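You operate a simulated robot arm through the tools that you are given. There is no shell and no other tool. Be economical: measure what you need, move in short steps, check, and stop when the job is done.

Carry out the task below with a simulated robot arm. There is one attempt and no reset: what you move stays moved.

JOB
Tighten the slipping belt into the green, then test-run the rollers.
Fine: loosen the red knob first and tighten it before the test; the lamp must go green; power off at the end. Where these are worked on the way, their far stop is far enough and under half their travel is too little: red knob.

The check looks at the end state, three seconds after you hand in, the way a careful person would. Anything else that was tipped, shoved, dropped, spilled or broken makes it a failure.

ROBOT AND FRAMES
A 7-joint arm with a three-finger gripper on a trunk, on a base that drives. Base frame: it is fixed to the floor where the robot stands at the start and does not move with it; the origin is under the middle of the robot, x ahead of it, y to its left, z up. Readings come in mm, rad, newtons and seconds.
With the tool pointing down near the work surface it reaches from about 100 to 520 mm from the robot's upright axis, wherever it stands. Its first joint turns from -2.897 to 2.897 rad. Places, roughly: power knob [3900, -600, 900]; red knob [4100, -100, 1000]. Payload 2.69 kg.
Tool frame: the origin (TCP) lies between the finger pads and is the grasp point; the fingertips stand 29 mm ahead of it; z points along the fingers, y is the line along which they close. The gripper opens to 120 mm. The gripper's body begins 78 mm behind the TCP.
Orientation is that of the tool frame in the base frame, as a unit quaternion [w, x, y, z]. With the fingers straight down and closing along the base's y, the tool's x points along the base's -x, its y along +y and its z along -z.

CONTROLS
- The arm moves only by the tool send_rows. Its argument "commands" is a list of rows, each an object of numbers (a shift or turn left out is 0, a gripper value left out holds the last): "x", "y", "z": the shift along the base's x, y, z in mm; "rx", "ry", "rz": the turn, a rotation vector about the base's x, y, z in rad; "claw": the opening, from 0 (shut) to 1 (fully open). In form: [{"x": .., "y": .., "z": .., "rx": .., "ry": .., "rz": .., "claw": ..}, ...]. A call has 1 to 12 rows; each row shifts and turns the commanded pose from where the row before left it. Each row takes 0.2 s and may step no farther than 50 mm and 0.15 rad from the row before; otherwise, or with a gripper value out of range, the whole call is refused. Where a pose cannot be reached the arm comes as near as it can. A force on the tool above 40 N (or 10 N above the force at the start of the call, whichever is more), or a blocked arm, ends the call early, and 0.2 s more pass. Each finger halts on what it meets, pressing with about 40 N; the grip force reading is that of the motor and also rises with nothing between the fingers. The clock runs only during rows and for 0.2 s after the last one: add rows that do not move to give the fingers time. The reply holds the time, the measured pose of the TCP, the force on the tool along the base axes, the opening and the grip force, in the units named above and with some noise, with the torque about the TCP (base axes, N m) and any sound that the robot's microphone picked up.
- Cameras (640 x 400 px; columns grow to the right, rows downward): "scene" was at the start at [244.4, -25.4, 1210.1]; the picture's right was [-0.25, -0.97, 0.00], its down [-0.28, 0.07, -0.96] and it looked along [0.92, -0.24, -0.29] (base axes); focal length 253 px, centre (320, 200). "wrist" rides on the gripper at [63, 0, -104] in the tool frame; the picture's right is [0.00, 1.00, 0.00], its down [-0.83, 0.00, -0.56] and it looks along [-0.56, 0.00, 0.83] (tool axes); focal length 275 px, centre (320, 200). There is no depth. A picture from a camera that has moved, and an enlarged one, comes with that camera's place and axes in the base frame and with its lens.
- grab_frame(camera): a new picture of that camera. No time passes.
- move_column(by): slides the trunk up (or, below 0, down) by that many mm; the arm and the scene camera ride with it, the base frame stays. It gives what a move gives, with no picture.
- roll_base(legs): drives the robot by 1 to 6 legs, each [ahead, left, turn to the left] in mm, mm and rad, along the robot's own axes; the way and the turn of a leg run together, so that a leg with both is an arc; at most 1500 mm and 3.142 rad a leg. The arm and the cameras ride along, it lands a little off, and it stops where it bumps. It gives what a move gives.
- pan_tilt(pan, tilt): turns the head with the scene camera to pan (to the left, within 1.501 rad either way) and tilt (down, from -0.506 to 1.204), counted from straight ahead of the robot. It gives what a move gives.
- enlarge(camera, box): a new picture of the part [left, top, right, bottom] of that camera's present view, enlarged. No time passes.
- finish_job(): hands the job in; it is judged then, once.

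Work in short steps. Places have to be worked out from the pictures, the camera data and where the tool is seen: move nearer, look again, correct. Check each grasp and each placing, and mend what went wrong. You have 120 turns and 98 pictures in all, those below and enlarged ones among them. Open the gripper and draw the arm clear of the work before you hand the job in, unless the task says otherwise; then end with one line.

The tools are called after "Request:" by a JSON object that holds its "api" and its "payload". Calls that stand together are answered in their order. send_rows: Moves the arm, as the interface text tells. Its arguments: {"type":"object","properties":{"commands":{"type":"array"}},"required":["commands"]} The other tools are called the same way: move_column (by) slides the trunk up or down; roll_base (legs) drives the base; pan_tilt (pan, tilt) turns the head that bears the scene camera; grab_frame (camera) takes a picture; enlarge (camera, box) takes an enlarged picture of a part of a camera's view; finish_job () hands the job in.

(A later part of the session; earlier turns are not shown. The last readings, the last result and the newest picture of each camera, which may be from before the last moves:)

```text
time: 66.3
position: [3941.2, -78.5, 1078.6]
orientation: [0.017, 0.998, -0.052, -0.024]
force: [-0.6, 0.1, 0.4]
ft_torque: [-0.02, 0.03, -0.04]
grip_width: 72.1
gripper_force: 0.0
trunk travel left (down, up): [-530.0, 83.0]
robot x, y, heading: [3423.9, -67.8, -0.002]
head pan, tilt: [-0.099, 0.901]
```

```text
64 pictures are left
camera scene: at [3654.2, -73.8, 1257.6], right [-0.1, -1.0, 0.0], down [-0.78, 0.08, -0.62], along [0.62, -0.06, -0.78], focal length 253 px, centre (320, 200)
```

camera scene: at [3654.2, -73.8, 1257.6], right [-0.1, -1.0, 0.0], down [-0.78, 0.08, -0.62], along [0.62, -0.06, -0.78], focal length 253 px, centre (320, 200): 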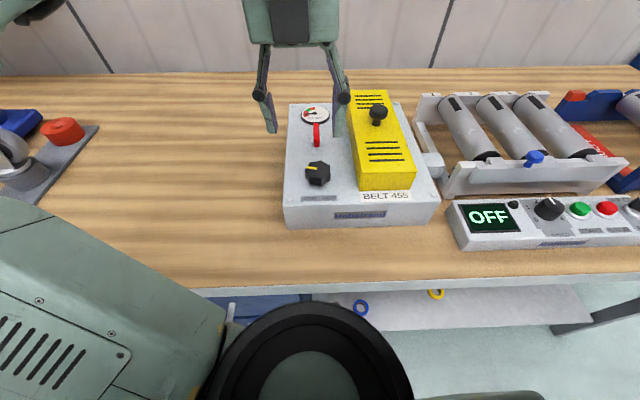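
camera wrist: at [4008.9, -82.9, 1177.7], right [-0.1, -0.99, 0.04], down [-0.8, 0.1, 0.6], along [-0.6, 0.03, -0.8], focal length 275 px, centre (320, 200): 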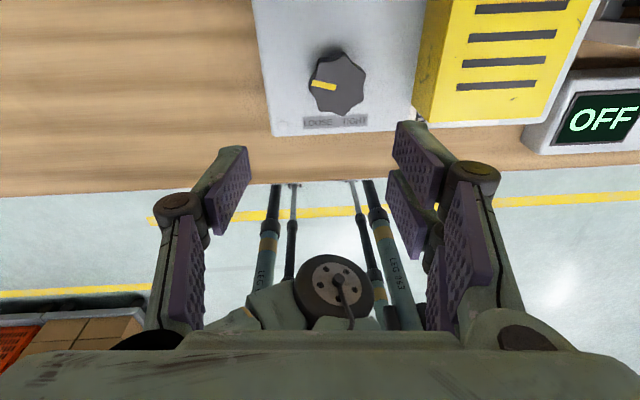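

The knob is at about (3953, -98, 950). I level the tool, move over it and descend to z≈995 for a check.

Request:
{"api": "send_rows", "payload": {"commands": [{"rx": 0.04, "ry": -0.05}, {"x": 12, "y": -20}, {"z": -28}, {"z": -28}, {"z": -28}, {}]}}

Request:
{"api": "grab_frame", "payload": {"camera": "wrist"}}

Request:
{"api": "enlarge", "payload": {"camera": "scene", "box": [240, 60, 420, 230]}}

```text
time: 67.7
position: [3953.5, -98.3, 993.7]
orientation: [-0.003, 0.999, -0.051, -0.002]
force: [-0.9, 0.9, 0.4]
ft_torque: [0.0, -0.01, 0.01]
grip_width: 71.8
gripper_force: 0.1
trunk travel left (down, up): [-530.0, 83.0]
robot x, y, heading: [3422.8, -61.4, 0.003]
head pan, tilt: [-0.099, 0.901]
```

```text
63 pictures are left
camera wrist: at [4016.0, -107.2, 1095.3], right [-0.1, -0.99, -0.01], down [-0.83, 0.08, 0.56], along [-0.56, 0.06, -0.83], focal length 275 px, centre (320, 200)
```

wrist: 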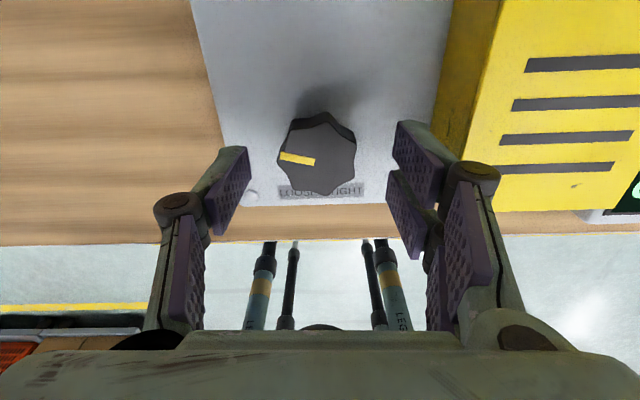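

```text
2.35 times, centred on (330, 145) of scene
camera zoom: at [3654.2, -73.8, 1257.6], right [-0.1, -1.0, 0.0], down [-0.78, 0.08, -0.62], along [0.62, -0.06, -0.78], focal length 596 px, centre (296, 329)
```

zoom: 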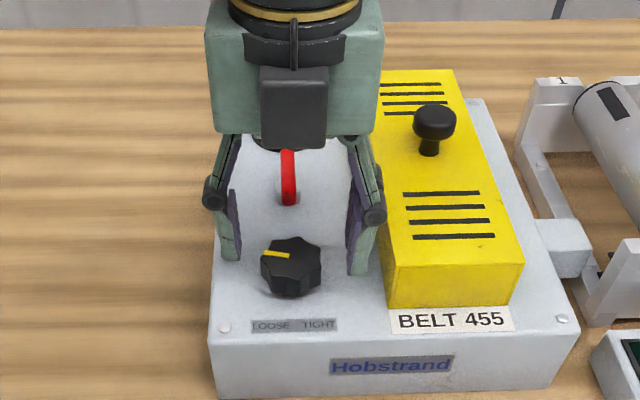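

The knob is centred. I narrow the opening to 60 mm to stay off the guard, descend to z≈962 and close on the knob.

Request:
{"api": "send_rows", "payload": {"commands": [{"claw": 0.5, "x": -3}, {"z": -16}, {"z": -15}, {}]}}

Request:
{"api": "send_rows", "payload": {"commands": [{"claw": 0.25}, {}, {}, {}]}}

Request:
{"api": "grab_frame", "payload": {"camera": "wrist"}}

Request:
{"api": "enlarge", "payload": {"camera": "scene", "box": [240, 60, 420, 230]}}

```text
time: 68.7
position: [3949.3, -99.5, 962.3]
orientation: [-0.003, 0.999, -0.052, 0.0]
force: [-0.6, 0.5, 2.3]
ft_torque: [-0.11, -0.04, 0.02]
grip_width: 60.0
gripper_force: 0.1
trunk travel left (down, up): [-530.0, 83.0]
robot x, y, heading: [3425.4, -69.1, 0.005]
head pan, tilt: [-0.099, 0.901]
```

```text
time: 69.7
position: [3948.7, -98.5, 964.5]
orientation: [-0.003, 0.999, -0.051, 0.001]
force: [4.0, 6.4, 23.8]
ft_torque: [-0.29, -0.1, 0.15]
grip_width: 44.8
gripper_force: 11.3
trunk travel left (down, up): [-530.0, 83.0]
robot x, y, heading: [3422.7, -68.1, 0.004]
head pan, tilt: [-0.099, 0.901]
```

```text
61 pictures are left
camera wrist: at [4012.7, -106.1, 1066.0], right [-0.1, -1.0, -0.01], down [-0.83, 0.08, 0.56], along [-0.55, 0.06, -0.83], focal length 275 px, centre (320, 200)
```

wrist: 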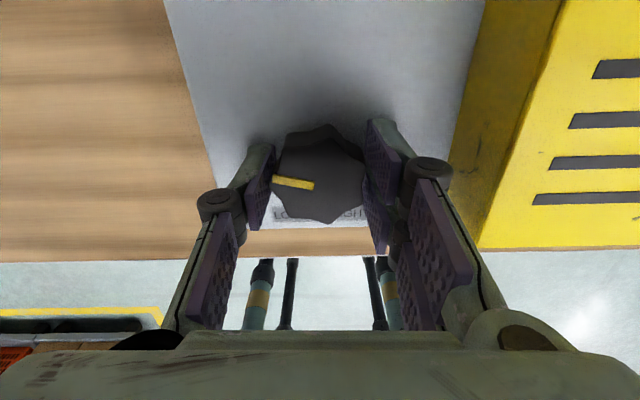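

```text
2.35 times, centred on (330, 145) of scene
camera zoom: at [3653.3, -73.0, 1258.0], right [-0.1, -1.0, 0.0], down [-0.78, 0.08, -0.62], along [0.62, -0.06, -0.78], focal length 596 px, centre (296, 329)
```

zoom: 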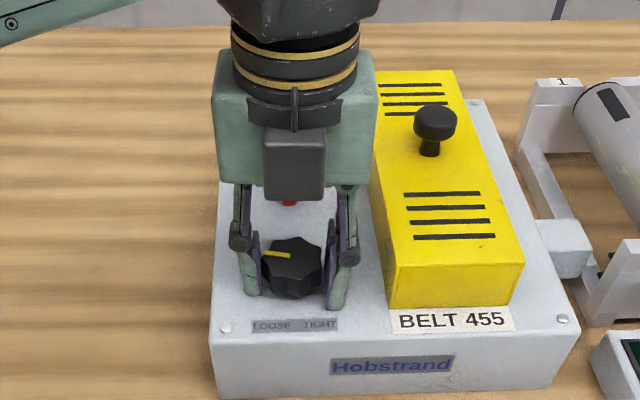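

The fingertips press on the box top (24 N up). I raise 4 mm and tighten the grip.

Request:
{"api": "send_rows", "payload": {"commands": [{"z": 4}, {"claw": 0.2}, {}, {}]}}

```text
time: 70.7
position: [3949.4, -97.3, 964.7]
orientation: [-0.006, 0.999, -0.052, -0.003]
force: [-3.1, 19.6, -20.7]
ft_torque: [0.38, -0.51, 0.08]
grip_width: 42.0
gripper_force: 44.9
trunk travel left (down, up): [-530.0, 83.0]
robot x, y, heading: [3423.3, -61.0, 0.003]
head pan, tilt: [-0.099, 0.901]
```

Gripped at 42 mm with 45 N. I relieve the strain slightly and turn clockwise (towards TIGHT) a little.

Request:
{"api": "send_rows", "payload": {"commands": [{"z": -1.5, "y": 1.5}, {"rz": -0.1}, {"rz": -0.1}, {"rz": -0.1}, {"rz": -0.1}]}}

Request:
{"api": "grab_frame", "payload": {"camera": "wrist"}}

Request:
{"api": "grab_frame", "payload": {"camera": "scene"}}

```text
time: 71.9
position: [3950.9, -95.7, 964.5]
orientation: [-0.005, 0.968, -0.249, -0.001]
force: [-3.7, 26.2, -3.4]
ft_torque: [-0.13, 0.2, 0.04]
grip_width: 42.0
gripper_force: 45.1
trunk travel left (down, up): [-530.0, 83.0]
robot x, y, heading: [3422.3, -68.5, 0.004]
head pan, tilt: [-0.099, 0.901]
```

```text
59 pictures are left
camera wrist: at [4005.6, -128.4, 1066.5], right [-0.48, -0.88, -0.01], down [-0.73, 0.39, 0.56], along [-0.49, 0.27, -0.83], focal length 275 px, centre (320, 200)
```

wrist: 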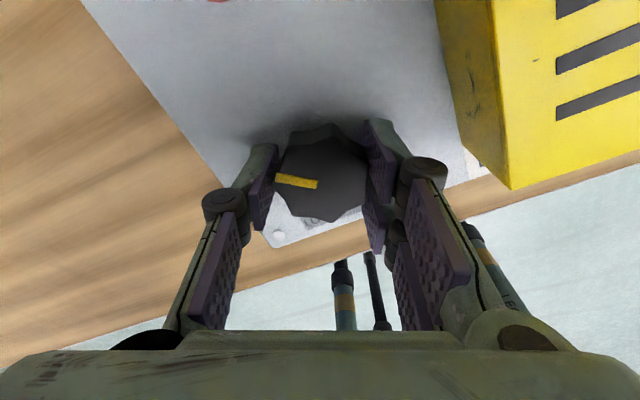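

```text
58 pictures are left
camera scene: at [3654.2, -71.8, 1257.6], right [-0.1, -1.0, 0.0], down [-0.78, 0.07, -0.62], along [0.62, -0.06, -0.78], focal length 253 px, centre (320, 200)
```

scene: 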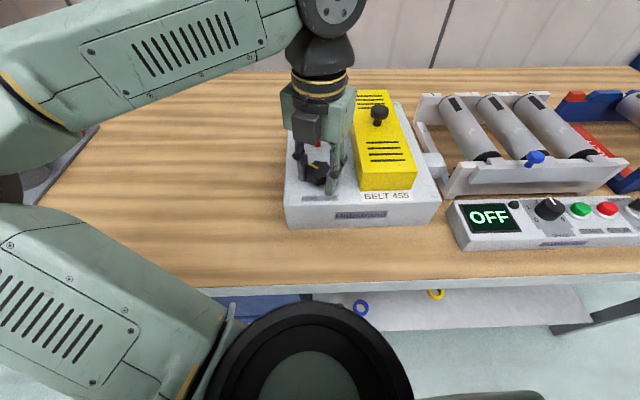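

The knob follows the grip. I ease the y strain and continue clockwise until the wrist camera can see the gauge.

Request:
{"api": "send_rows", "payload": {"commands": [{"y": 1.5}, {"rz": -0.1}, {"rz": -0.1}, {"rz": -0.1}, {"rz": -0.1}, {"rz": -0.1}]}}

Request:
{"api": "grab_frame", "payload": {"camera": "wrist"}}

```text
time: 73.3
position: [3949.9, -95.6, 963.7]
orientation: [-0.003, 0.875, -0.483, 0.001]
force: [2.0, 10.3, -14.7]
ft_torque: [-0.09, -0.09, -0.01]
grip_width: 41.6
gripper_force: 44.4
trunk travel left (down, up): [-530.0, 83.0]
robot x, y, heading: [3424.2, -63.1, 0.001]
head pan, tilt: [-0.099, 0.901]
```

```text
57 pictures are left
camera wrist: at [3984.8, -150.4, 1066.6], right [-0.84, -0.54, -0.01], down [-0.45, 0.7, 0.56], along [-0.3, 0.47, -0.83], focal length 275 px, centre (320, 200)
```

wrist: 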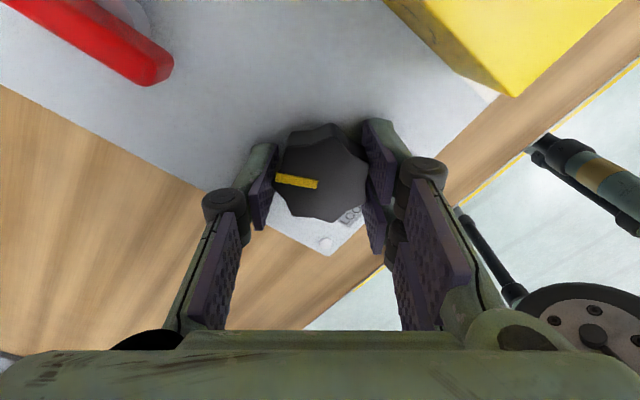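

About 0.9 rad turned. I release, lift and look at the gauge with the scene camera.

Request:
{"api": "send_rows", "payload": {"commands": [{"claw": 0.5}, {}, {}, {"z": 30}, {"z": 30}, {"z": 30}, {"z": 30}, {"z": 20}]}}

Request:
{"api": "enlarge", "payload": {"camera": "scene", "box": [260, 70, 400, 210]}}

Request:
{"api": "grab_frame", "payload": {"camera": "wrist"}}

```text
time: 75.1
position: [3949.5, -96.0, 1104.7]
orientation: [-0.005, 0.877, -0.481, 0.001]
force: [0.3, 1.7, 0.7]
ft_torque: [0.03, -0.01, 0.01]
grip_width: 60.0
gripper_force: 0.1
trunk travel left (down, up): [-530.0, 83.0]
robot x, y, heading: [3419.8, -66.6, -0.004]
head pan, tilt: [-0.099, 0.901]
```

```text
2.86 times, centred on (330, 140) of scene
camera zoom: at [3654.1, -73.9, 1257.5], right [-0.1, -1.0, 0.0], down [-0.78, 0.08, -0.62], along [0.62, -0.06, -0.78], focal length 724 px, centre (291, 371)
```

zoom: 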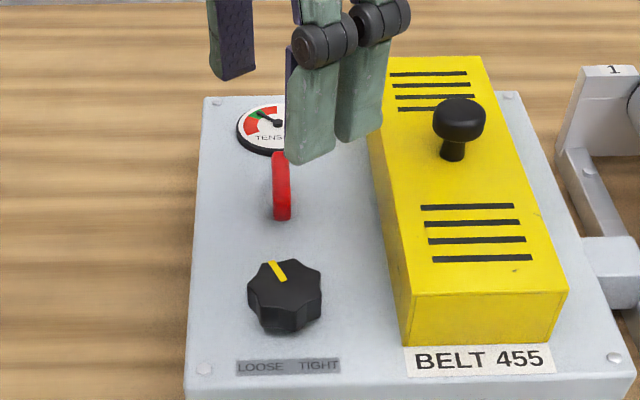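

```text
55 pictures are left
camera wrist: at [3983.3, -150.7, 1207.2], right [-0.84, -0.54, -0.01], down [-0.45, 0.7, 0.56], along [-0.3, 0.47, -0.83], focal length 275 px, centre (320, 200)
```

wrist: 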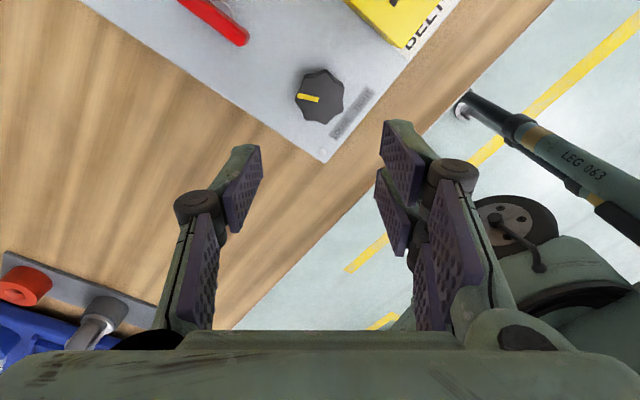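

The needle moved towards the green. I zoom in tightly on the gauge.

Request:
{"api": "enlarge", "payload": {"camera": "scene", "box": [308, 100, 338, 128]}}

```text
14.29 times, centred on (323, 114) of scene
camera zoom: at [3654.1, -73.9, 1257.5], right [-0.1, -1.0, 0.0], down [-0.78, 0.08, -0.62], along [0.62, -0.06, -0.78], focal length 3621 px, centre (277, 1429)
```

zoom: 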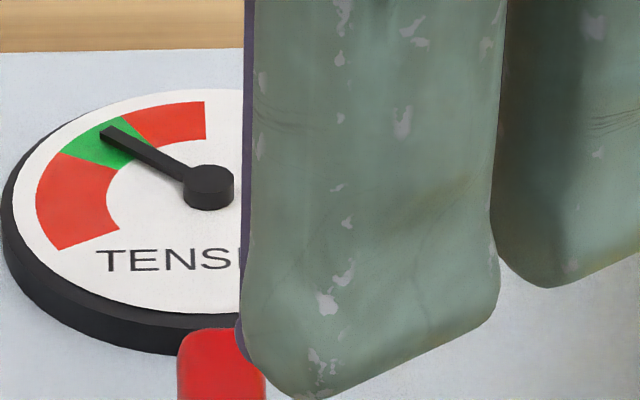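

The needle is in the green. I drive the base forward again, which brings the tool over the lever, and verify the gauge from above.

Request:
{"api": "roll_base", "payload": {"legs": [[85, 0, 0]]}}

Request:
{"api": "send_rows", "payload": {"commands": [{"x": 16, "y": -8, "claw": 0.4}, {}]}}

Request:
{"api": "grab_frame", "payload": {"camera": "wrist"}}

```text
time: 76.3
position: [4028.5, -95.6, 1103.7]
orientation: [-0.004, 0.877, -0.481, 0.0]
force: [-0.3, 0.5, 0.0]
ft_torque: [0.0, -0.01, 0.01]
grip_width: 60.1
gripper_force: 0.0
trunk travel left (down, up): [-530.0, 83.0]
robot x, y, heading: [3502.3, -63.0, 0.003]
head pan, tilt: [-0.099, 0.901]
stopped in leg 1: the robot was blocked; the commanded pose is now the measured one
```

```text
time: 76.9
position: [4046.0, -102.1, 1103.9]
orientation: [-0.003, 0.877, -0.48, 0.0]
force: [0.6, -1.0, -0.5]
ft_torque: [-0.01, 0.04, -0.03]
grip_width: 48.0
gripper_force: 0.0
trunk travel left (down, up): [-530.0, 83.0]
robot x, y, heading: [3502.9, -68.7, 0.01]
head pan, tilt: [-0.099, 0.901]
```

```text
53 pictures are left
camera wrist: at [4079.6, -157.8, 1206.4], right [-0.84, -0.54, -0.01], down [-0.45, 0.7, 0.56], along [-0.3, 0.47, -0.83], focal length 275 px, centre (320, 200)
```

wrist: 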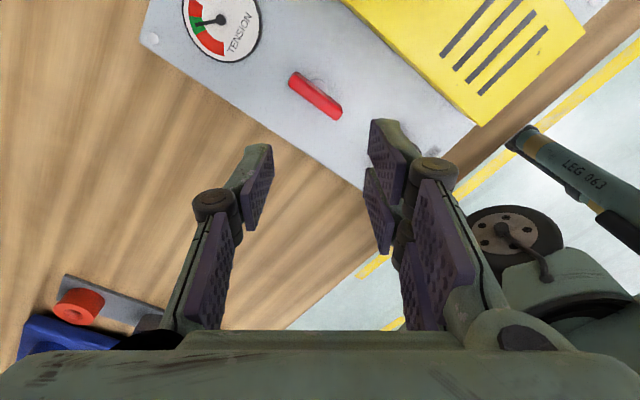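

Request:
{"api": "enlarge", "payload": {"camera": "wrist", "box": [170, 0, 270, 64]}}

```text
6.25 times, centred on (220, 32) of wrist
camera zoom: at [4079.6, -157.8, 1206.4], right [-0.84, -0.54, -0.01], down [-0.45, 0.7, 0.56], along [-0.3, 0.47, -0.83], focal length 1720 px, centre (945, 1250)
```

zoom: 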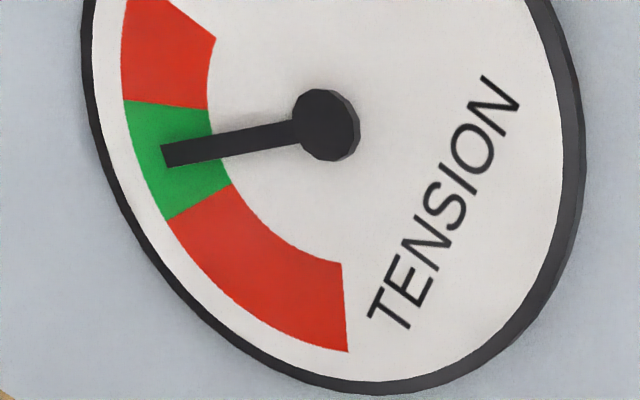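

The needle sits in the middle of the green. Next I rotate to match the lever's present direction and descend over it.

Request:
{"api": "send_rows", "payload": {"commands": [{"rz": 0.14}, {"rz": 0.14}, {"rz": 0.14}, {"rz": 0.14}, {"rz": 0.14}, {"rz": 0.14, "x": 4, "y": -2}, {"z": -30}, {"z": -30}, {"z": -30}, {}]}}

Request:
{"api": "grab_frame", "payload": {"camera": "wrist"}}

```text
time: 79.1
position: [4049.9, -105.2, 1013.3]
orientation: [-0.004, 0.997, -0.082, -0.001]
force: [0.2, 0.3, 0.3]
ft_torque: [0.0, -0.03, 0.01]
grip_width: 47.7
gripper_force: 0.1
trunk travel left (down, up): [-530.0, 83.0]
robot x, y, heading: [3508.0, -65.4, 0.006]
head pan, tilt: [-0.099, 0.901]
```

```text
51 pictures are left
camera wrist: at [4112.5, -116.3, 1116.0], right [-0.16, -0.99, -0.01], down [-0.82, 0.13, 0.56], along [-0.55, 0.09, -0.83], focal length 275 px, centre (320, 200)
```

wrist: 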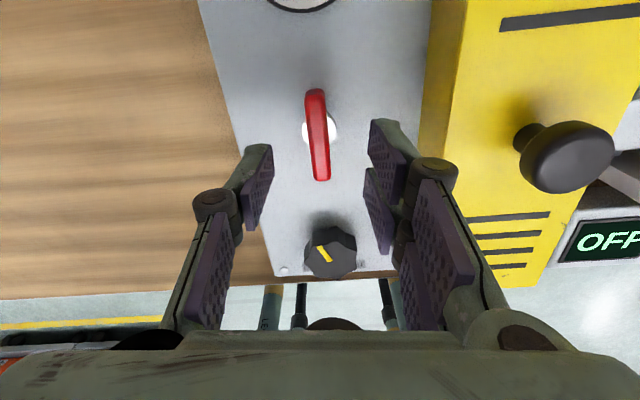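

The bar is centred and slightly further counter-clockwise than the tool. I turn 0.08 more, descend to z≈965 and grip.

Request:
{"api": "send_rows", "payload": {"commands": [{"rz": 0.08, "y": 1}, {"z": -24}, {"z": -24}, {}, {"claw": 0.05}, {}, {}, {}]}}

Request:
{"api": "send_rows", "payload": {"commands": [{"rz": -0.1}, {"rz": -0.1}, {"rz": -0.1}, {"rz": -0.1}]}}

```text
time: 80.9
position: [4050.2, -103.8, 967.8]
orientation: [-0.004, 0.999, -0.041, -0.003]
force: [0.4, 13.0, -2.3]
ft_torque: [0.44, -0.2, 0.05]
grip_width: 21.3
gripper_force: 40.6
trunk travel left (down, up): [-530.0, 83.0]
robot x, y, heading: [3504.0, -62.8, -0.004]
head pan, tilt: [-0.099, 0.901]
```

```text
time: 81.9
position: [4050.3, -104.1, 968.6]
orientation: [-0.003, 0.971, -0.238, 0.0]
force: [10.5, 20.1, 12.5]
ft_torque: [0.86, 0.63, 0.01]
grip_width: 21.3
gripper_force: 45.0
trunk travel left (down, up): [-530.0, 83.0]
robot x, y, heading: [3502.8, -67.8, 0.009]
head pan, tilt: [-0.099, 0.901]
```

The grip holds and the lever turns back. I ease the y strain and keep turning clockwise.

Request:
{"api": "send_rows", "payload": {"commands": [{"y": 1}, {"rz": -0.12}, {"rz": -0.12}, {"rz": -0.12}, {"rz": -0.12}]}}

Request:
{"api": "grab_frame", "payload": {"camera": "wrist"}}

```text
time: 83.1
position: [4049.4, -103.0, 967.5]
orientation: [-0.003, 0.886, -0.464, 0.002]
force: [14.1, 12.4, 13.9]
ft_torque: [-0.16, -0.53, 0.05]
grip_width: 20.7
gripper_force: 44.4
trunk travel left (down, up): [-530.0, 83.0]
robot x, y, heading: [3505.1, -68.0, 0.006]
head pan, tilt: [-0.099, 0.901]
```

```text
50 pictures are left
camera wrist: at [4086.5, -156.0, 1069.3], right [-0.82, -0.57, -0.01], down [-0.48, 0.68, 0.56], along [-0.31, 0.46, -0.83], focal length 275 px, centre (320, 200)
```

wrist: 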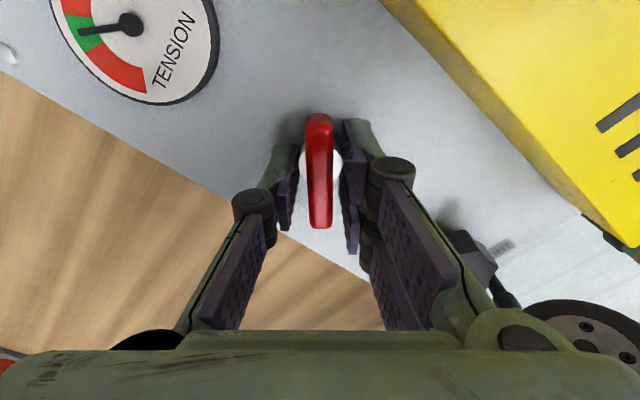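

The needle is still green. I continue towards the tight stop at about yaw 1.57.

Request:
{"api": "send_rows", "payload": {"commands": [{"x": 1}, {"rz": -0.12}, {"rz": -0.12}, {"rz": -0.12}, {"rz": -0.1}]}}

Request:
{"api": "send_rows", "payload": {"commands": [{"rz": -0.08}, {"rz": -0.08}]}}

Request:
{"api": "grab_frame", "payload": {"camera": "wrist"}}

```text
time: 84.3
position: [4051.1, -103.4, 967.1]
orientation: [-0.003, 0.756, -0.654, 0.003]
force: [12.0, 13.3, 24.3]
ft_torque: [0.06, -0.33, 0.03]
grip_width: 21.3
gripper_force: 44.8
trunk travel left (down, up): [-530.0, 83.0]
robot x, y, heading: [3506.0, -67.1, 0.005]
head pan, tilt: [-0.099, 0.901]
```

```text
time: 84.9
position: [4050.6, -103.6, 966.5]
orientation: [0.004, -0.703, 0.711, -0.002]
force: [16.7, 13.0, 27.5]
ft_torque: [0.31, -0.42, 0.0]
grip_width: 21.1
gripper_force: 44.9
trunk travel left (down, up): [-530.0, 83.0]
robot x, y, heading: [3505.0, -67.8, -0.001]
head pan, tilt: [-0.099, 0.901]
```

```text
49 pictures are left
camera wrist: at [4050.0, -167.0, 1069.1], right [-1.0, 0.01, -0.01], down [0.0, 0.83, 0.56], along [0.01, 0.56, -0.83], focal length 275 px, centre (320, 200)
```

wrist: 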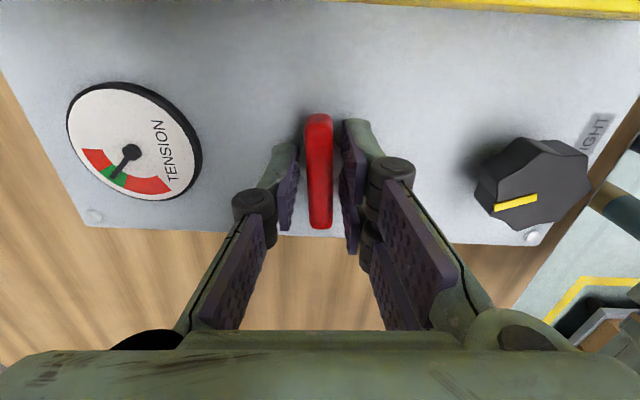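

The lever is back along y. I turn slightly further to seat it against the stop.

Request:
{"api": "send_rows", "payload": {"commands": [{"rz": -0.06}, {"rz": -0.06}, {"rz": -0.04}]}}

Request:
{"api": "grab_frame", "payload": {"camera": "wrist"}}

```text
time: 85.7
position: [4051.5, -102.8, 965.9]
orientation: [0.004, -0.643, 0.765, -0.003]
force: [21.9, 7.1, 22.0]
ft_torque: [-0.19, -0.49, 0.12]
grip_width: 21.0
gripper_force: 45.6
trunk travel left (down, up): [-530.0, 83.0]
robot x, y, heading: [3506.1, -66.0, 0.008]
head pan, tilt: [-0.099, 0.901]
```

```text
48 pictures are left
camera wrist: at [4040.0, -166.8, 1068.5], right [-0.99, 0.17, -0.01], down [0.13, 0.82, 0.56], along [0.1, 0.55, -0.83], focal length 275 px, centre (320, 200)
```

wrist: 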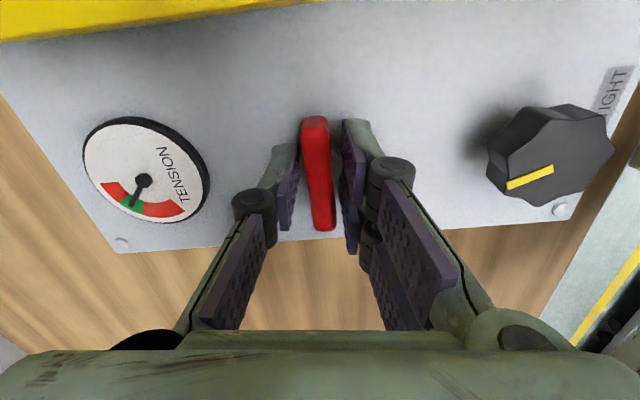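

The bar now stays put while the tool turns on, so it is at its tight stop. I release, rise and check the lever and gauge.

Request:
{"api": "send_rows", "payload": {"commands": [{"claw": 0.4}, {}, {}, {"z": 30}, {"z": 30}, {"z": 30}, {"z": 30}]}}

Request:
{"api": "grab_frame", "payload": {"camera": "wrist"}}

Request:
{"api": "grab_frame", "payload": {"camera": "scene"}}

```text
time: 87.3
position: [4050.7, -104.2, 1087.4]
orientation: [0.003, -0.643, 0.766, -0.002]
force: [0.5, 0.6, -0.2]
ft_torque: [0.01, -0.01, 0.02]
grip_width: 48.0
gripper_force: 0.0
trunk travel left (down, up): [-530.0, 83.0]
robot x, y, heading: [3505.9, -67.8, -0.001]
head pan, tilt: [-0.099, 0.901]
```

```text
47 pictures are left
camera wrist: at [4039.2, -167.0, 1189.7], right [-0.99, 0.17, -0.01], down [0.14, 0.82, 0.56], along [0.1, 0.55, -0.83], focal length 275 px, centre (320, 200)
```

wrist: 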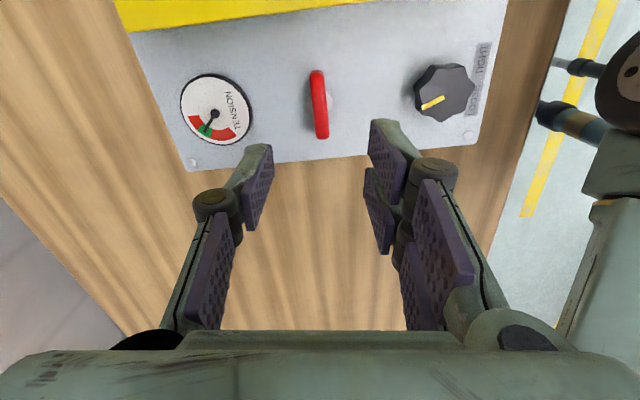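

```text
46 pictures are left
camera scene: at [3734.0, -74.2, 1257.6], right [-0.1, -1.0, 0.0], down [-0.78, 0.08, -0.62], along [0.62, -0.06, -0.78], focal length 253 px, centre (320, 200)
```

scene: 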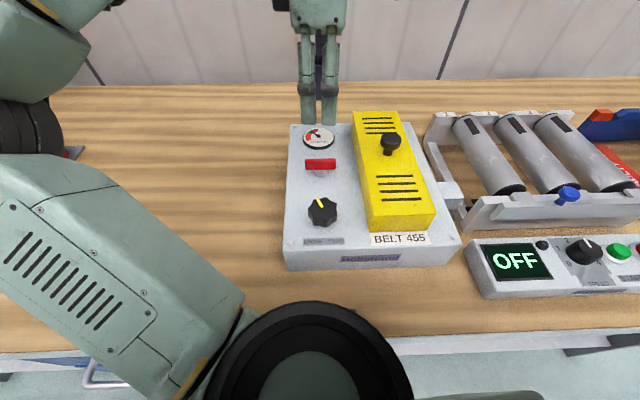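

The lever is tight and the needle is still green. I drive back and right to the controller box.

Request:
{"api": "roll_base", "payload": {"legs": [[-160, 0, 0], [0, -490, 0]]}}

Request:
{"api": "grab_frame", "payload": {"camera": "scene"}}

Request:
{"api": "grab_frame", "payload": {"camera": "wrist"}}

```text
time: 92.7
position: [3887.3, -592.4, 1086.4]
orientation: [0.004, -0.644, 0.765, -0.001]
force: [0.1, 0.0, -0.1]
ft_torque: [-0.01, -0.01, 0.02]
grip_width: 48.2
gripper_force: 0.1
trunk travel left (down, up): [-530.0, 83.0]
robot x, y, heading: [3341.8, -552.4, 0.001]
head pan, tilt: [-0.099, 0.901]
```

```text
45 pictures are left
camera scene: at [3571.4, -563.1, 1257.6], right [-0.1, -1.0, 0.0], down [-0.78, 0.08, -0.62], along [0.62, -0.06, -0.78], focal length 253 px, centre (320, 200)
```

scene: 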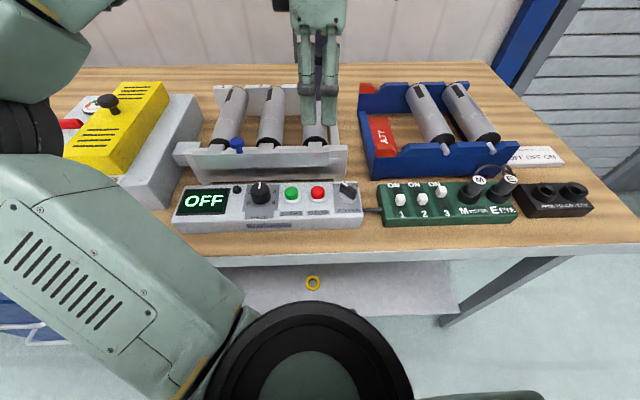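

```text
44 pictures are left
camera wrist: at [3876.8, -655.5, 1189.2], right [-0.99, 0.17, -0.01], down [0.14, 0.82, 0.56], along [0.1, 0.55, -0.83], focal length 275 px, centre (320, 200)
```

wrist: 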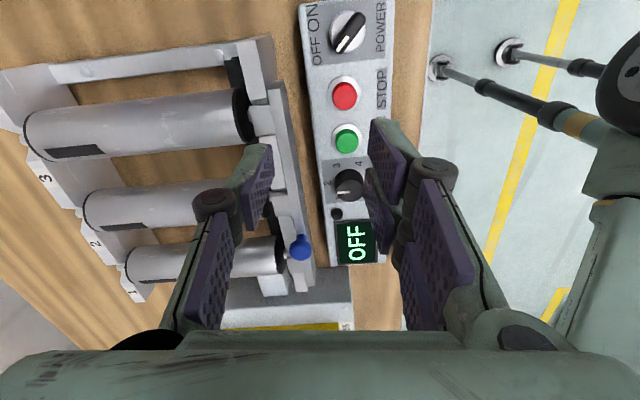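

I zoom in on the power knob and buttons.

Request:
{"api": "enlarge", "payload": {"camera": "wrist", "box": [290, 0, 410, 75]}}

Request:
{"api": "enlarge", "payload": {"camera": "scene", "box": [265, 165, 385, 240]}}

```text
5.33 times, centred on (350, 38) of wrist
camera zoom: at [3876.8, -655.5, 1189.2], right [-0.99, 0.17, -0.01], down [0.14, 0.82, 0.56], along [0.1, 0.55, -0.83], focal length 1468 px, centre (160, 1067)
```

zoom: 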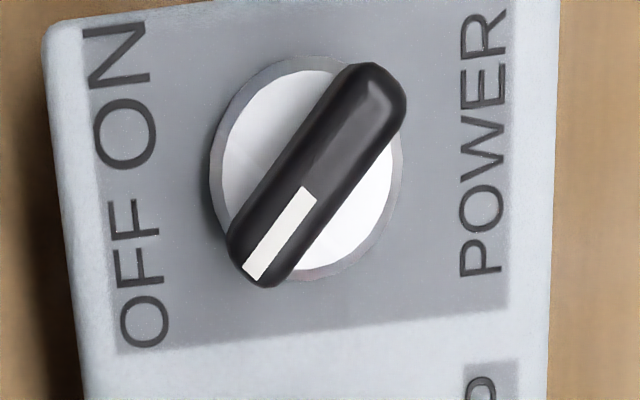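

```text
5.33 times, centred on (325, 202) of scene
camera zoom: at [3571.4, -563.1, 1257.6], right [-0.1, -1.0, 0.0], down [-0.78, 0.08, -0.62], along [0.62, -0.06, -0.78], focal length 1352 px, centre (293, 187)
```

zoom: 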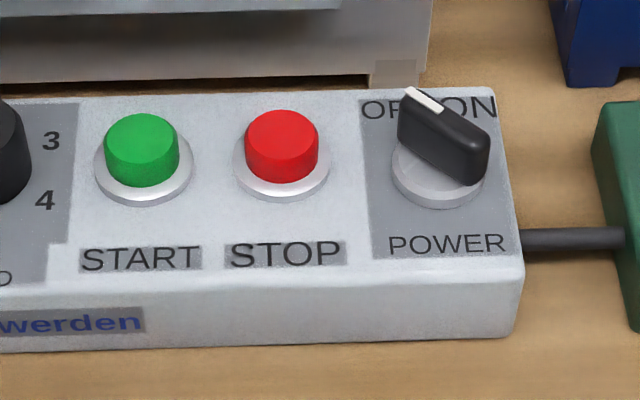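

The power knob bar is at about (3856, -640, 920), pointing to OFF at 45° forward-left, and ON is 90° clockwise. I rotate the tool to yaw ≈3.93 above it, so turning it ON brings me to about 2.36.

Request:
{"api": "send_rows", "payload": {"commands": [{"rz": 0.14, "x": -16}, {"rz": 0.14, "x": -15}, {"rz": 0.14, "y": -16}, {"rz": 0.14, "y": -16}, {"rz": 0.14, "y": -16}, {"rz": 0.14}, {"rz": 0.14}, {"rz": 0.14}, {"rz": 0.14}, {"rz": 0.14}]}}

Request:
{"api": "send_rows", "payload": {"commands": [{"rz": 0.14, "claw": 0.35}, {"rz": 0.14}, {"rz": 0.14}, {"rz": 0.14}, {"rz": 0.14}, {"rz": 0.14}, {"rz": 0.14}, {"rz": 0.14}, {"z": -30}, {"z": -30}, {}]}}

Request:
{"api": "grab_frame", "payload": {"camera": "wrist"}}

Request:
{"api": "enlarge", "payload": {"camera": "scene", "box": [225, 65, 445, 245]}}

```text
time: 94.9
position: [3856.2, -641.0, 1086.5]
orientation: [-0.004, 0.985, -0.17, -0.002]
force: [0.9, -0.1, 0.9]
ft_torque: [0.01, 0.01, -0.01]
grip_width: 48.1
gripper_force: 0.0
trunk travel left (down, up): [-530.0, 83.0]
robot x, y, heading: [3341.1, -554.0, 0.005]
head pan, tilt: [-0.099, 0.901]
```

```text
time: 97.3
position: [3857.5, -640.9, 1025.4]
orientation: [-0.002, 0.926, 0.378, -0.003]
force: [0.7, 0.3, -0.2]
ft_torque: [0.02, 0.02, 0.0]
grip_width: 42.0
gripper_force: 0.0
trunk travel left (down, up): [-530.0, 83.0]
robot x, y, heading: [3342.3, -555.7, 0.006]
head pan, tilt: [-0.099, 0.901]
```

```text
41 pictures are left
camera wrist: at [3903.0, -598.0, 1128.9], right [0.7, -0.71, -0.01], down [-0.59, -0.59, 0.56], along [-0.4, -0.39, -0.83], focal length 275 px, centre (320, 200)
```

wrist: 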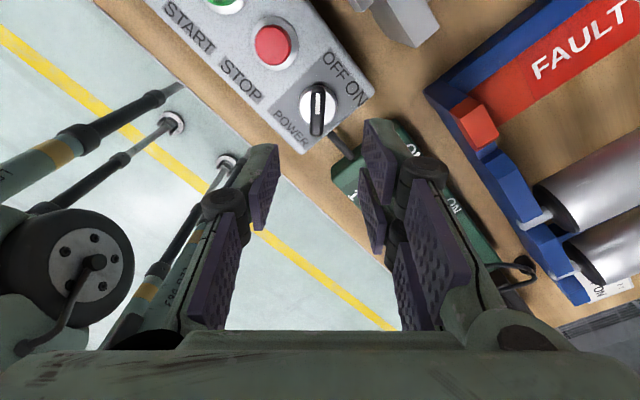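

```text
2.22 times, centred on (335, 155) of scene
camera zoom: at [3571.4, -563.0, 1257.6], right [-0.1, -1.0, 0.0], down [-0.78, 0.08, -0.62], along [0.62, -0.06, -0.78], focal length 563 px, centre (287, 300)
```

zoom: 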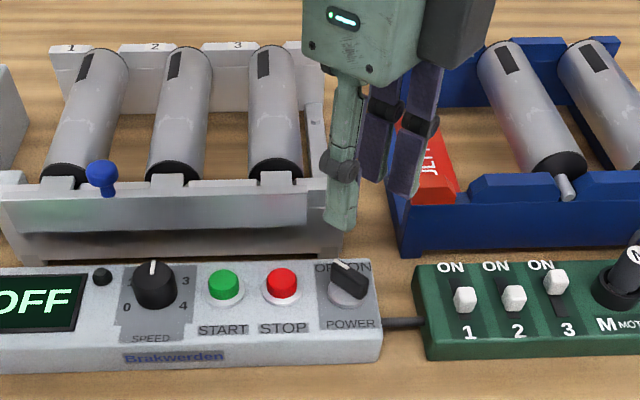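

The tool is aligned with the bar. I descend to z≈938 with a 3 mm y correction, then grip.

Request:
{"api": "send_rows", "payload": {"commands": [{"y": 3, "z": -22}, {"z": -22}, {"z": -22}, {"z": -20}, {}]}}

Request:
{"api": "grab_frame", "payload": {"camera": "wrist"}}

```text
time: 98.5
position: [3857.8, -636.4, 939.4]
orientation: [-0.003, 0.925, 0.379, -0.002]
force: [0.7, 0.6, 0.5]
ft_torque: [-0.01, 0.0, 0.02]
grip_width: 42.0
gripper_force: 0.0
trunk travel left (down, up): [-530.0, 83.0]
robot x, y, heading: [3343.5, -553.8, 0.002]
head pan, tilt: [-0.099, 0.901]
```

```text
39 pictures are left
camera wrist: at [3902.5, -593.8, 1042.4], right [0.7, -0.71, -0.01], down [-0.59, -0.59, 0.56], along [-0.4, -0.39, -0.83], focal length 275 px, centre (320, 200)
```

wrist: 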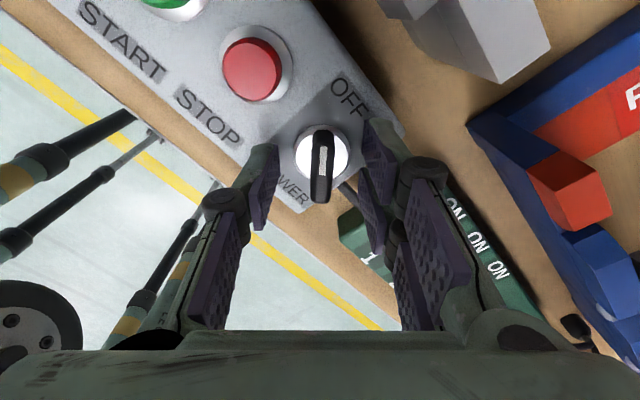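

The bar is between the fingers. I shift 2 mm, close, then turn clockwise in steps.

Request:
{"api": "send_rows", "payload": {"commands": [{"x": 1.5, "y": 1.5, "z": -1}, {"claw": 0.03}, {}, {}, {}, {}]}}

Request:
{"api": "send_rows", "payload": {"commands": [{"rz": -0.12}, {"rz": -0.12}, {"rz": -0.12}, {"rz": -0.12}]}}

Request:
{"api": "grab_frame", "payload": {"camera": "wrist"}}

```text
time: 99.9
position: [3858.8, -637.0, 939.4]
orientation: [-0.002, 0.926, 0.378, -0.003]
force: [10.4, -6.9, -1.5]
ft_torque: [-0.24, -0.16, -0.75]
grip_width: 11.8
gripper_force: 38.9
trunk travel left (down, up): [-530.0, 83.0]
robot x, y, heading: [3340.7, -554.2, 0.007]
head pan, tilt: [-0.099, 0.901]
```

```text
time: 100.9
position: [3861.1, -636.8, 939.6]
orientation: [-0.002, 0.989, 0.146, -0.003]
force: [17.8, -16.4, -5.4]
ft_torque: [-0.21, -0.85, 0.07]
grip_width: 10.9
gripper_force: 38.1
trunk travel left (down, up): [-530.0, 83.0]
robot x, y, heading: [3342.1, -554.1, 0.001]
head pan, tilt: [-0.099, 0.901]
```

```text
38 pictures are left
camera wrist: at [3921.0, -620.0, 1041.5], right [0.29, -0.96, 0.0], down [-0.79, -0.25, 0.56], along [-0.54, -0.16, -0.83], focal length 275 px, centre (320, 200)
```

wrist: 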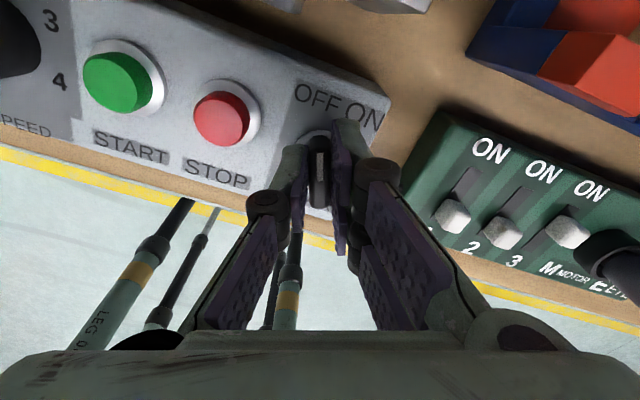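

The bar turns along. I ease the strain and continue to ON.

Request:
{"api": "send_rows", "payload": {"commands": [{"x": 1.5, "y": -1.5}, {"rz": -0.12}, {"rz": -0.12}, {"rz": -0.12}, {"rz": -0.12}]}}

Request:
{"api": "send_rows", "payload": {"commands": [{"rz": -0.12}, {"rz": -0.12}, {"rz": -0.12}, {"rz": -0.12}]}}

Request:
{"api": "grab_frame", "payload": {"camera": "wrist"}}

Request:
{"api": "enlarge", "payload": {"camera": "scene", "box": [165, 145, 385, 245]}}

```text
time: 102.1
position: [3858.7, -639.1, 939.0]
orientation: [-0.004, 0.996, -0.093, -0.001]
force: [9.6, -14.4, -4.8]
ft_torque: [-0.49, -0.66, 0.04]
grip_width: 11.0
gripper_force: 38.4
trunk travel left (down, up): [-530.0, 83.0]
robot x, y, heading: [3345.5, -552.6, -0.001]
head pan, tilt: [-0.099, 0.901]
```

```text
time: 103.1
position: [3859.6, -639.8, 938.6]
orientation: [-0.003, 0.945, -0.328, -0.001]
force: [-1.6, -28.2, -6.7]
ft_torque: [-0.17, 0.79, 0.07]
grip_width: 11.1
gripper_force: 37.9
trunk travel left (down, up): [-530.0, 83.0]
robot x, y, heading: [3340.9, -553.7, 0.003]
head pan, tilt: [-0.099, 0.901]
```

```text
37 pictures are left
camera wrist: at [3909.2, -680.5, 1041.6], right [-0.62, -0.79, 0.0], down [-0.65, 0.51, 0.56], along [-0.44, 0.35, -0.83], focal length 275 px, centre (320, 200)
```

wrist: 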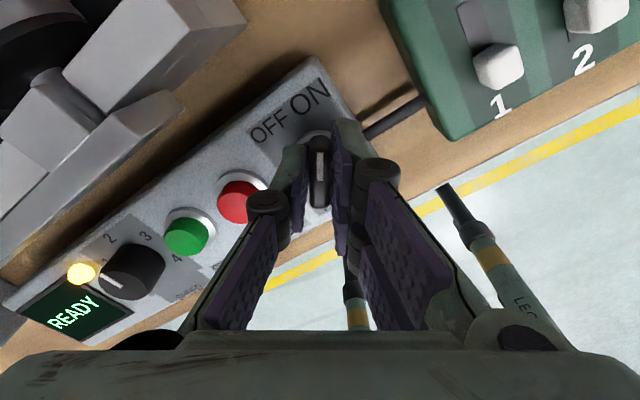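

```text
2.91 times, centred on (275, 195) of scene
camera zoom: at [3571.6, -565.2, 1257.4], right [-0.1, -1.0, 0.0], down [-0.78, 0.08, -0.62], along [0.62, -0.06, -0.78], focal length 737 px, centre (451, 214)
```

zoom: 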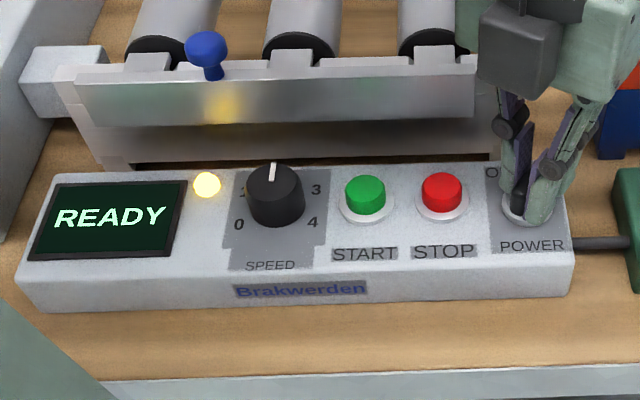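

The display shows READY with a yellow lamp, so power is on. I release, lift, close the fingers and go above the START button at about (3868, -542, 915).

Request:
{"api": "send_rows", "payload": {"commands": [{"claw": 0.35}, {}, {}, {"z": 30}, {"z": 30}, {"z": 10, "claw": 0.0}, {"x": 4, "y": 33}, {"x": 4, "y": 33}, {"y": 32}, {}, {}]}}

Request:
{"api": "grab_frame", "payload": {"camera": "wrist"}}

Request:
{"api": "enlarge", "payload": {"camera": "scene", "box": [165, 85, 385, 245]}}

```text
time: 105.5
position: [3867.0, -539.8, 1010.9]
orientation: [-0.004, 0.945, -0.326, 0.0]
force: [0.7, -0.3, -0.6]
ft_torque: [0.0, 0.01, 0.02]
grip_width: 0.1
gripper_force: 28.8
trunk travel left (down, up): [-530.0, 83.0]
robot x, y, heading: [3343.2, -553.4, 0.002]
head pan, tilt: [-0.099, 0.901]
```

```text
35 pictures are left
camera wrist: at [3916.8, -579.9, 1113.4], right [-0.61, -0.79, -0.01], down [-0.66, 0.51, 0.56], along [-0.44, 0.35, -0.83], focal length 275 px, centre (320, 200)
```

wrist: 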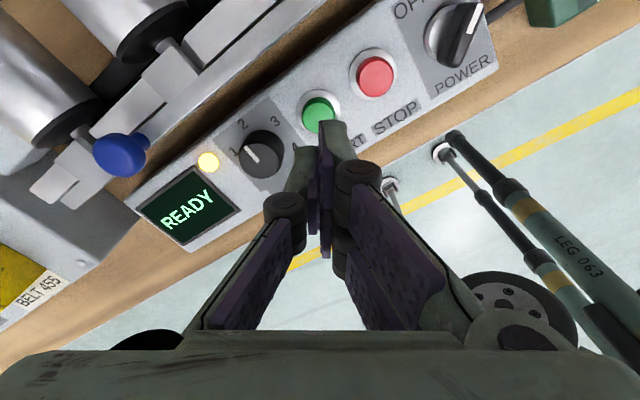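

```text
2.50 times, centred on (275, 165) of scene
camera zoom: at [3571.4, -563.0, 1257.5], right [-0.1, -1.0, 0.0], down [-0.78, 0.08, -0.62], along [0.62, -0.06, -0.78], focal length 634 px, centre (432, 288)
```

zoom: 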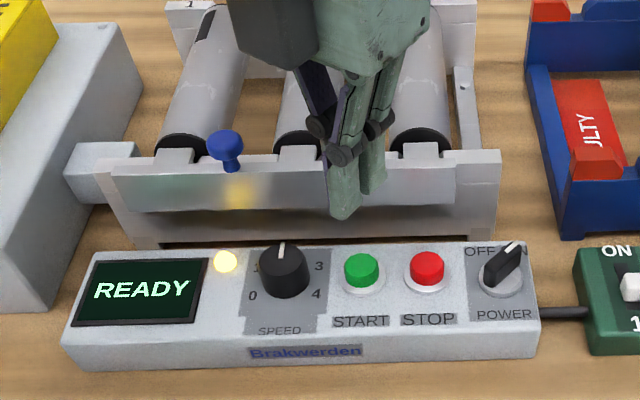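

The button is just ahead of the tip. I correct slightly and descend to just above it, then press in small steps.

Request:
{"api": "send_rows", "payload": {"commands": [{"x": 2.5, "y": -2.5, "z": -20}, {"z": -20}, {"z": -18}, {}]}}

Request:
{"api": "grab_frame", "payload": {"camera": "wrist"}}

Request:
{"api": "enlarge", "payload": {"camera": "scene", "box": [225, 125, 365, 245]}}

```text
time: 106.5
position: [3870.2, -541.1, 952.2]
orientation: [-0.003, 0.945, -0.326, 0.0]
force: [0.1, -0.1, -0.7]
ft_torque: [0.02, 0.0, -0.03]
grip_width: 0.0
gripper_force: 28.3
trunk travel left (down, up): [-530.0, 83.0]
robot x, y, heading: [3344.4, -553.1, 0.006]
head pan, tilt: [-0.099, 0.901]
```

```text
33 pictures are left
camera wrist: at [3920.6, -581.1, 1055.2], right [-0.61, -0.79, -0.01], down [-0.66, 0.51, 0.56], along [-0.44, 0.35, -0.83], focal length 275 px, centre (320, 200)
```

wrist: 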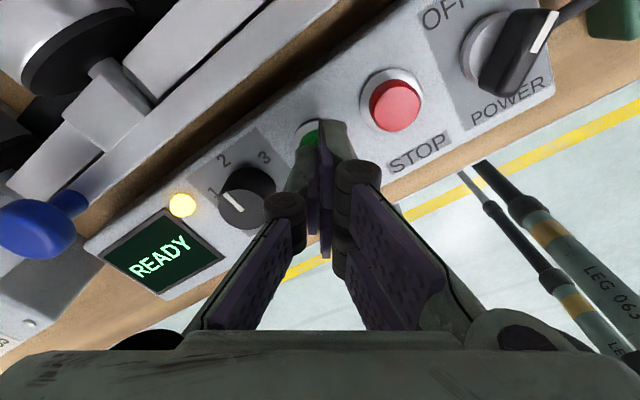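

```text
3.33 times, centred on (295, 185) of scene
camera zoom: at [3571.4, -563.0, 1257.6], right [-0.1, -1.0, 0.0], down [-0.78, 0.08, -0.62], along [0.62, -0.06, -0.78], focal length 845 px, centre (403, 250)
```

zoom: 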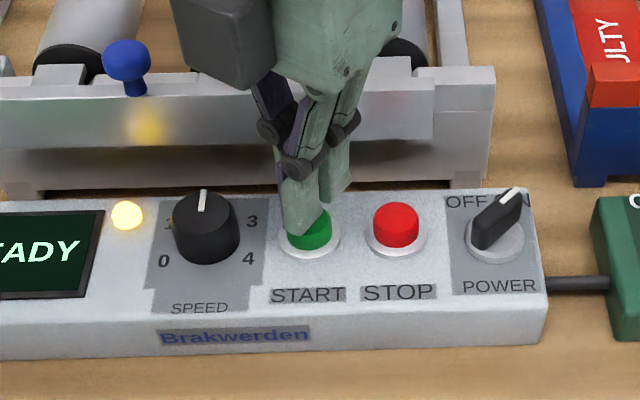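

The tip is right over the green button. I press down in 3 mm steps until I feel it.

Request:
{"api": "send_rows", "payload": {"commands": [{"z": -3}, {"z": -3}, {"z": -3}]}}

Request:
{"api": "send_rows", "payload": {"commands": [{"z": -2}, {"z": -2}]}}

Request:
{"api": "enlarge", "payload": {"camera": "scene", "box": [165, 145, 385, 245]}}

```text
time: 107.3
position: [3869.9, -542.0, 942.1]
orientation: [-0.003, 0.945, -0.326, -0.001]
force: [-0.2, 0.4, -0.1]
ft_torque: [0.01, 0.03, -0.05]
grip_width: 0.0
gripper_force: 29.1
trunk travel left (down, up): [-530.0, 83.0]
robot x, y, heading: [3341.7, -554.3, 0.003]
head pan, tilt: [-0.099, 0.901]
```

```text
time: 107.9
position: [3870.2, -542.4, 938.8]
orientation: [-0.004, 0.945, -0.326, -0.001]
force: [1.1, -1.0, 2.9]
ft_torque: [-0.06, 0.03, 0.03]
grip_width: 0.0
gripper_force: 28.9
trunk travel left (down, up): [-530.0, 83.0]
robot x, y, heading: [3342.0, -554.1, 0.005]
head pan, tilt: [-0.099, 0.901]
```

```text
2.91 times, centred on (275, 195) of scene
camera zoom: at [3571.3, -563.1, 1257.6], right [-0.1, -1.0, 0.0], down [-0.78, 0.08, -0.62], along [0.62, -0.06, -0.78], focal length 737 px, centre (451, 214)
```

zoom: 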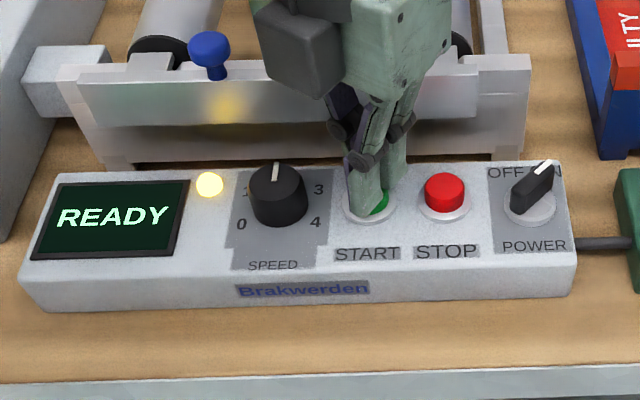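

Contact was just felt (3 N). I press a few millimetres more.

Request:
{"api": "send_rows", "payload": {"commands": [{"z": -2}, {"z": -2}, {}]}}

Request:
{"api": "enlarge", "payload": {"camera": "scene", "box": [165, 145, 385, 245]}}

```text
time: 108.7
position: [3869.5, -542.3, 936.1]
orientation: [-0.003, 0.945, -0.326, 0.001]
force: [0.5, 0.5, 17.3]
ft_torque: [-0.05, 0.0, 0.03]
grip_width: 6.0
gripper_force: 28.4
trunk travel left (down, up): [-530.0, 83.0]
robot x, y, heading: [3342.3, -559.7, 0.004]
head pan, tilt: [-0.099, 0.901]
heard: click
```

```text
2.91 times, centred on (275, 195) of scene
camera zoom: at [3570.5, -563.0, 1258.0], right [-0.1, -1.0, 0.0], down [-0.78, 0.08, -0.62], along [0.62, -0.06, -0.78], focal length 737 px, centre (451, 214)
```

zoom: 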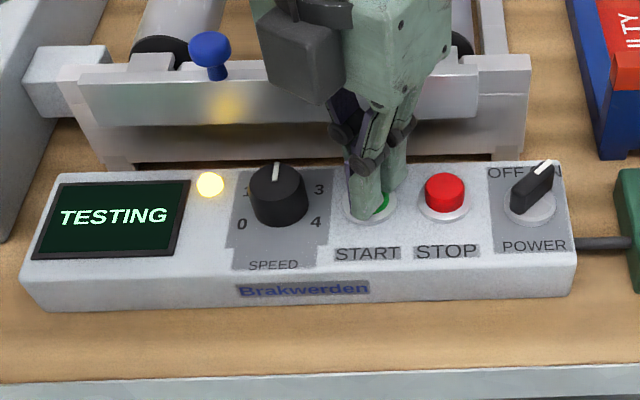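

A click, and the display shows TESTING. I lift off and wait for the result.

Request:
{"api": "send_rows", "payload": {"commands": [{"z": 15}, {"z": 25}, {"z": 30}, {}, {}, {}, {}, {}, {}, {}, {}, {}]}}

Request:
{"api": "send_rows", "payload": {"commands": [{}, {}, {}, {}, {}, {}, {}, {}, {}, {}, {}, {}]}}

Request:
{"api": "enlarge", "payload": {"camera": "scene", "box": [165, 145, 385, 245]}}

```text
time: 111.3
position: [3871.3, -542.3, 1002.9]
orientation: [-0.004, 0.945, -0.327, 0.0]
force: [1.0, 0.3, 0.1]
ft_torque: [-0.01, 0.02, 0.02]
grip_width: 0.0
gripper_force: 29.1
trunk travel left (down, up): [-530.0, 83.0]
robot x, y, heading: [3338.7, -554.3, 0.001]
head pan, tilt: [-0.099, 0.901]
```

```text
time: 113.9
position: [3871.5, -541.8, 1002.0]
orientation: [-0.004, 0.945, -0.326, -0.001]
force: [0.3, -0.1, 0.0]
ft_torque: [0.0, -0.01, -0.05]
grip_width: 0.0
gripper_force: 28.2
trunk travel left (down, up): [-530.0, 83.0]
robot x, y, heading: [3342.7, -552.6, 0.004]
head pan, tilt: [-0.099, 0.901]
```

```text
2.91 times, centred on (275, 195) of scene
camera zoom: at [3571.4, -563.0, 1257.6], right [-0.1, -1.0, 0.0], down [-0.78, 0.08, -0.62], along [0.62, -0.06, -0.78], focal length 737 px, centre (451, 214)
```

zoom: 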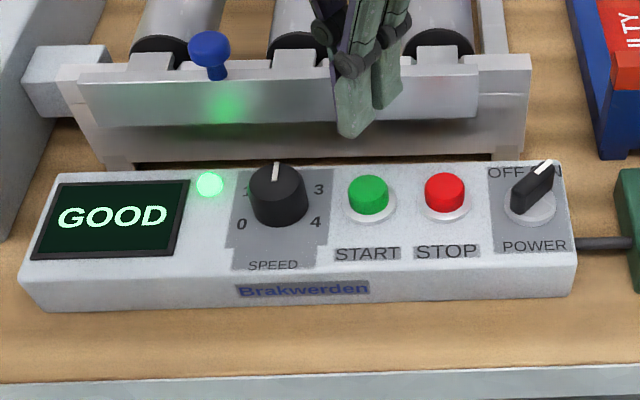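

GOOD, and the lamp is green. Now power off: I return above the power knob with the gripper open.

Request:
{"api": "send_rows", "payload": {"commands": [{"claw": 0.35}, {"x": -4, "y": -33}, {"x": -4, "y": -32}, {"x": -3, "y": -32}, {}, {"z": -15}]}}

Request:
{"api": "grab_frame", "payload": {"camera": "wrist"}}

```text
time: 115.3
position: [3859.2, -638.5, 988.6]
orientation: [-0.003, 0.945, -0.326, 0.0]
force: [-0.6, 0.1, -0.4]
ft_torque: [-0.02, -0.02, -0.02]
grip_width: 41.9
gripper_force: 0.0
trunk travel left (down, up): [-530.0, 83.0]
robot x, y, heading: [3345.4, -554.6, 0.007]
head pan, tilt: [-0.099, 0.901]
```

```text
28 pictures are left
camera wrist: at [3909.7, -679.3, 1091.7], right [-0.61, -0.79, -0.01], down [-0.66, 0.51, 0.56], along [-0.44, 0.35, -0.83], focal length 275 px, centre (320, 200)
```

wrist: 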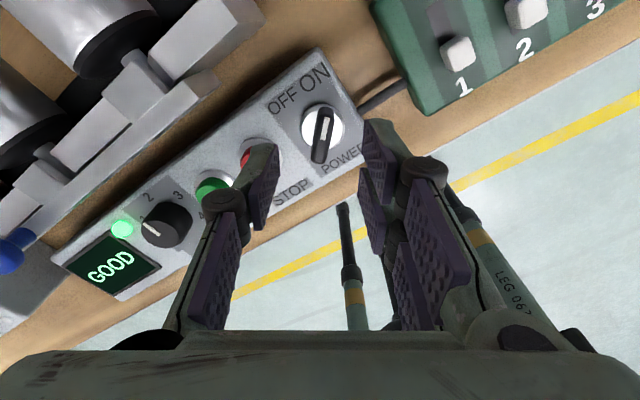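

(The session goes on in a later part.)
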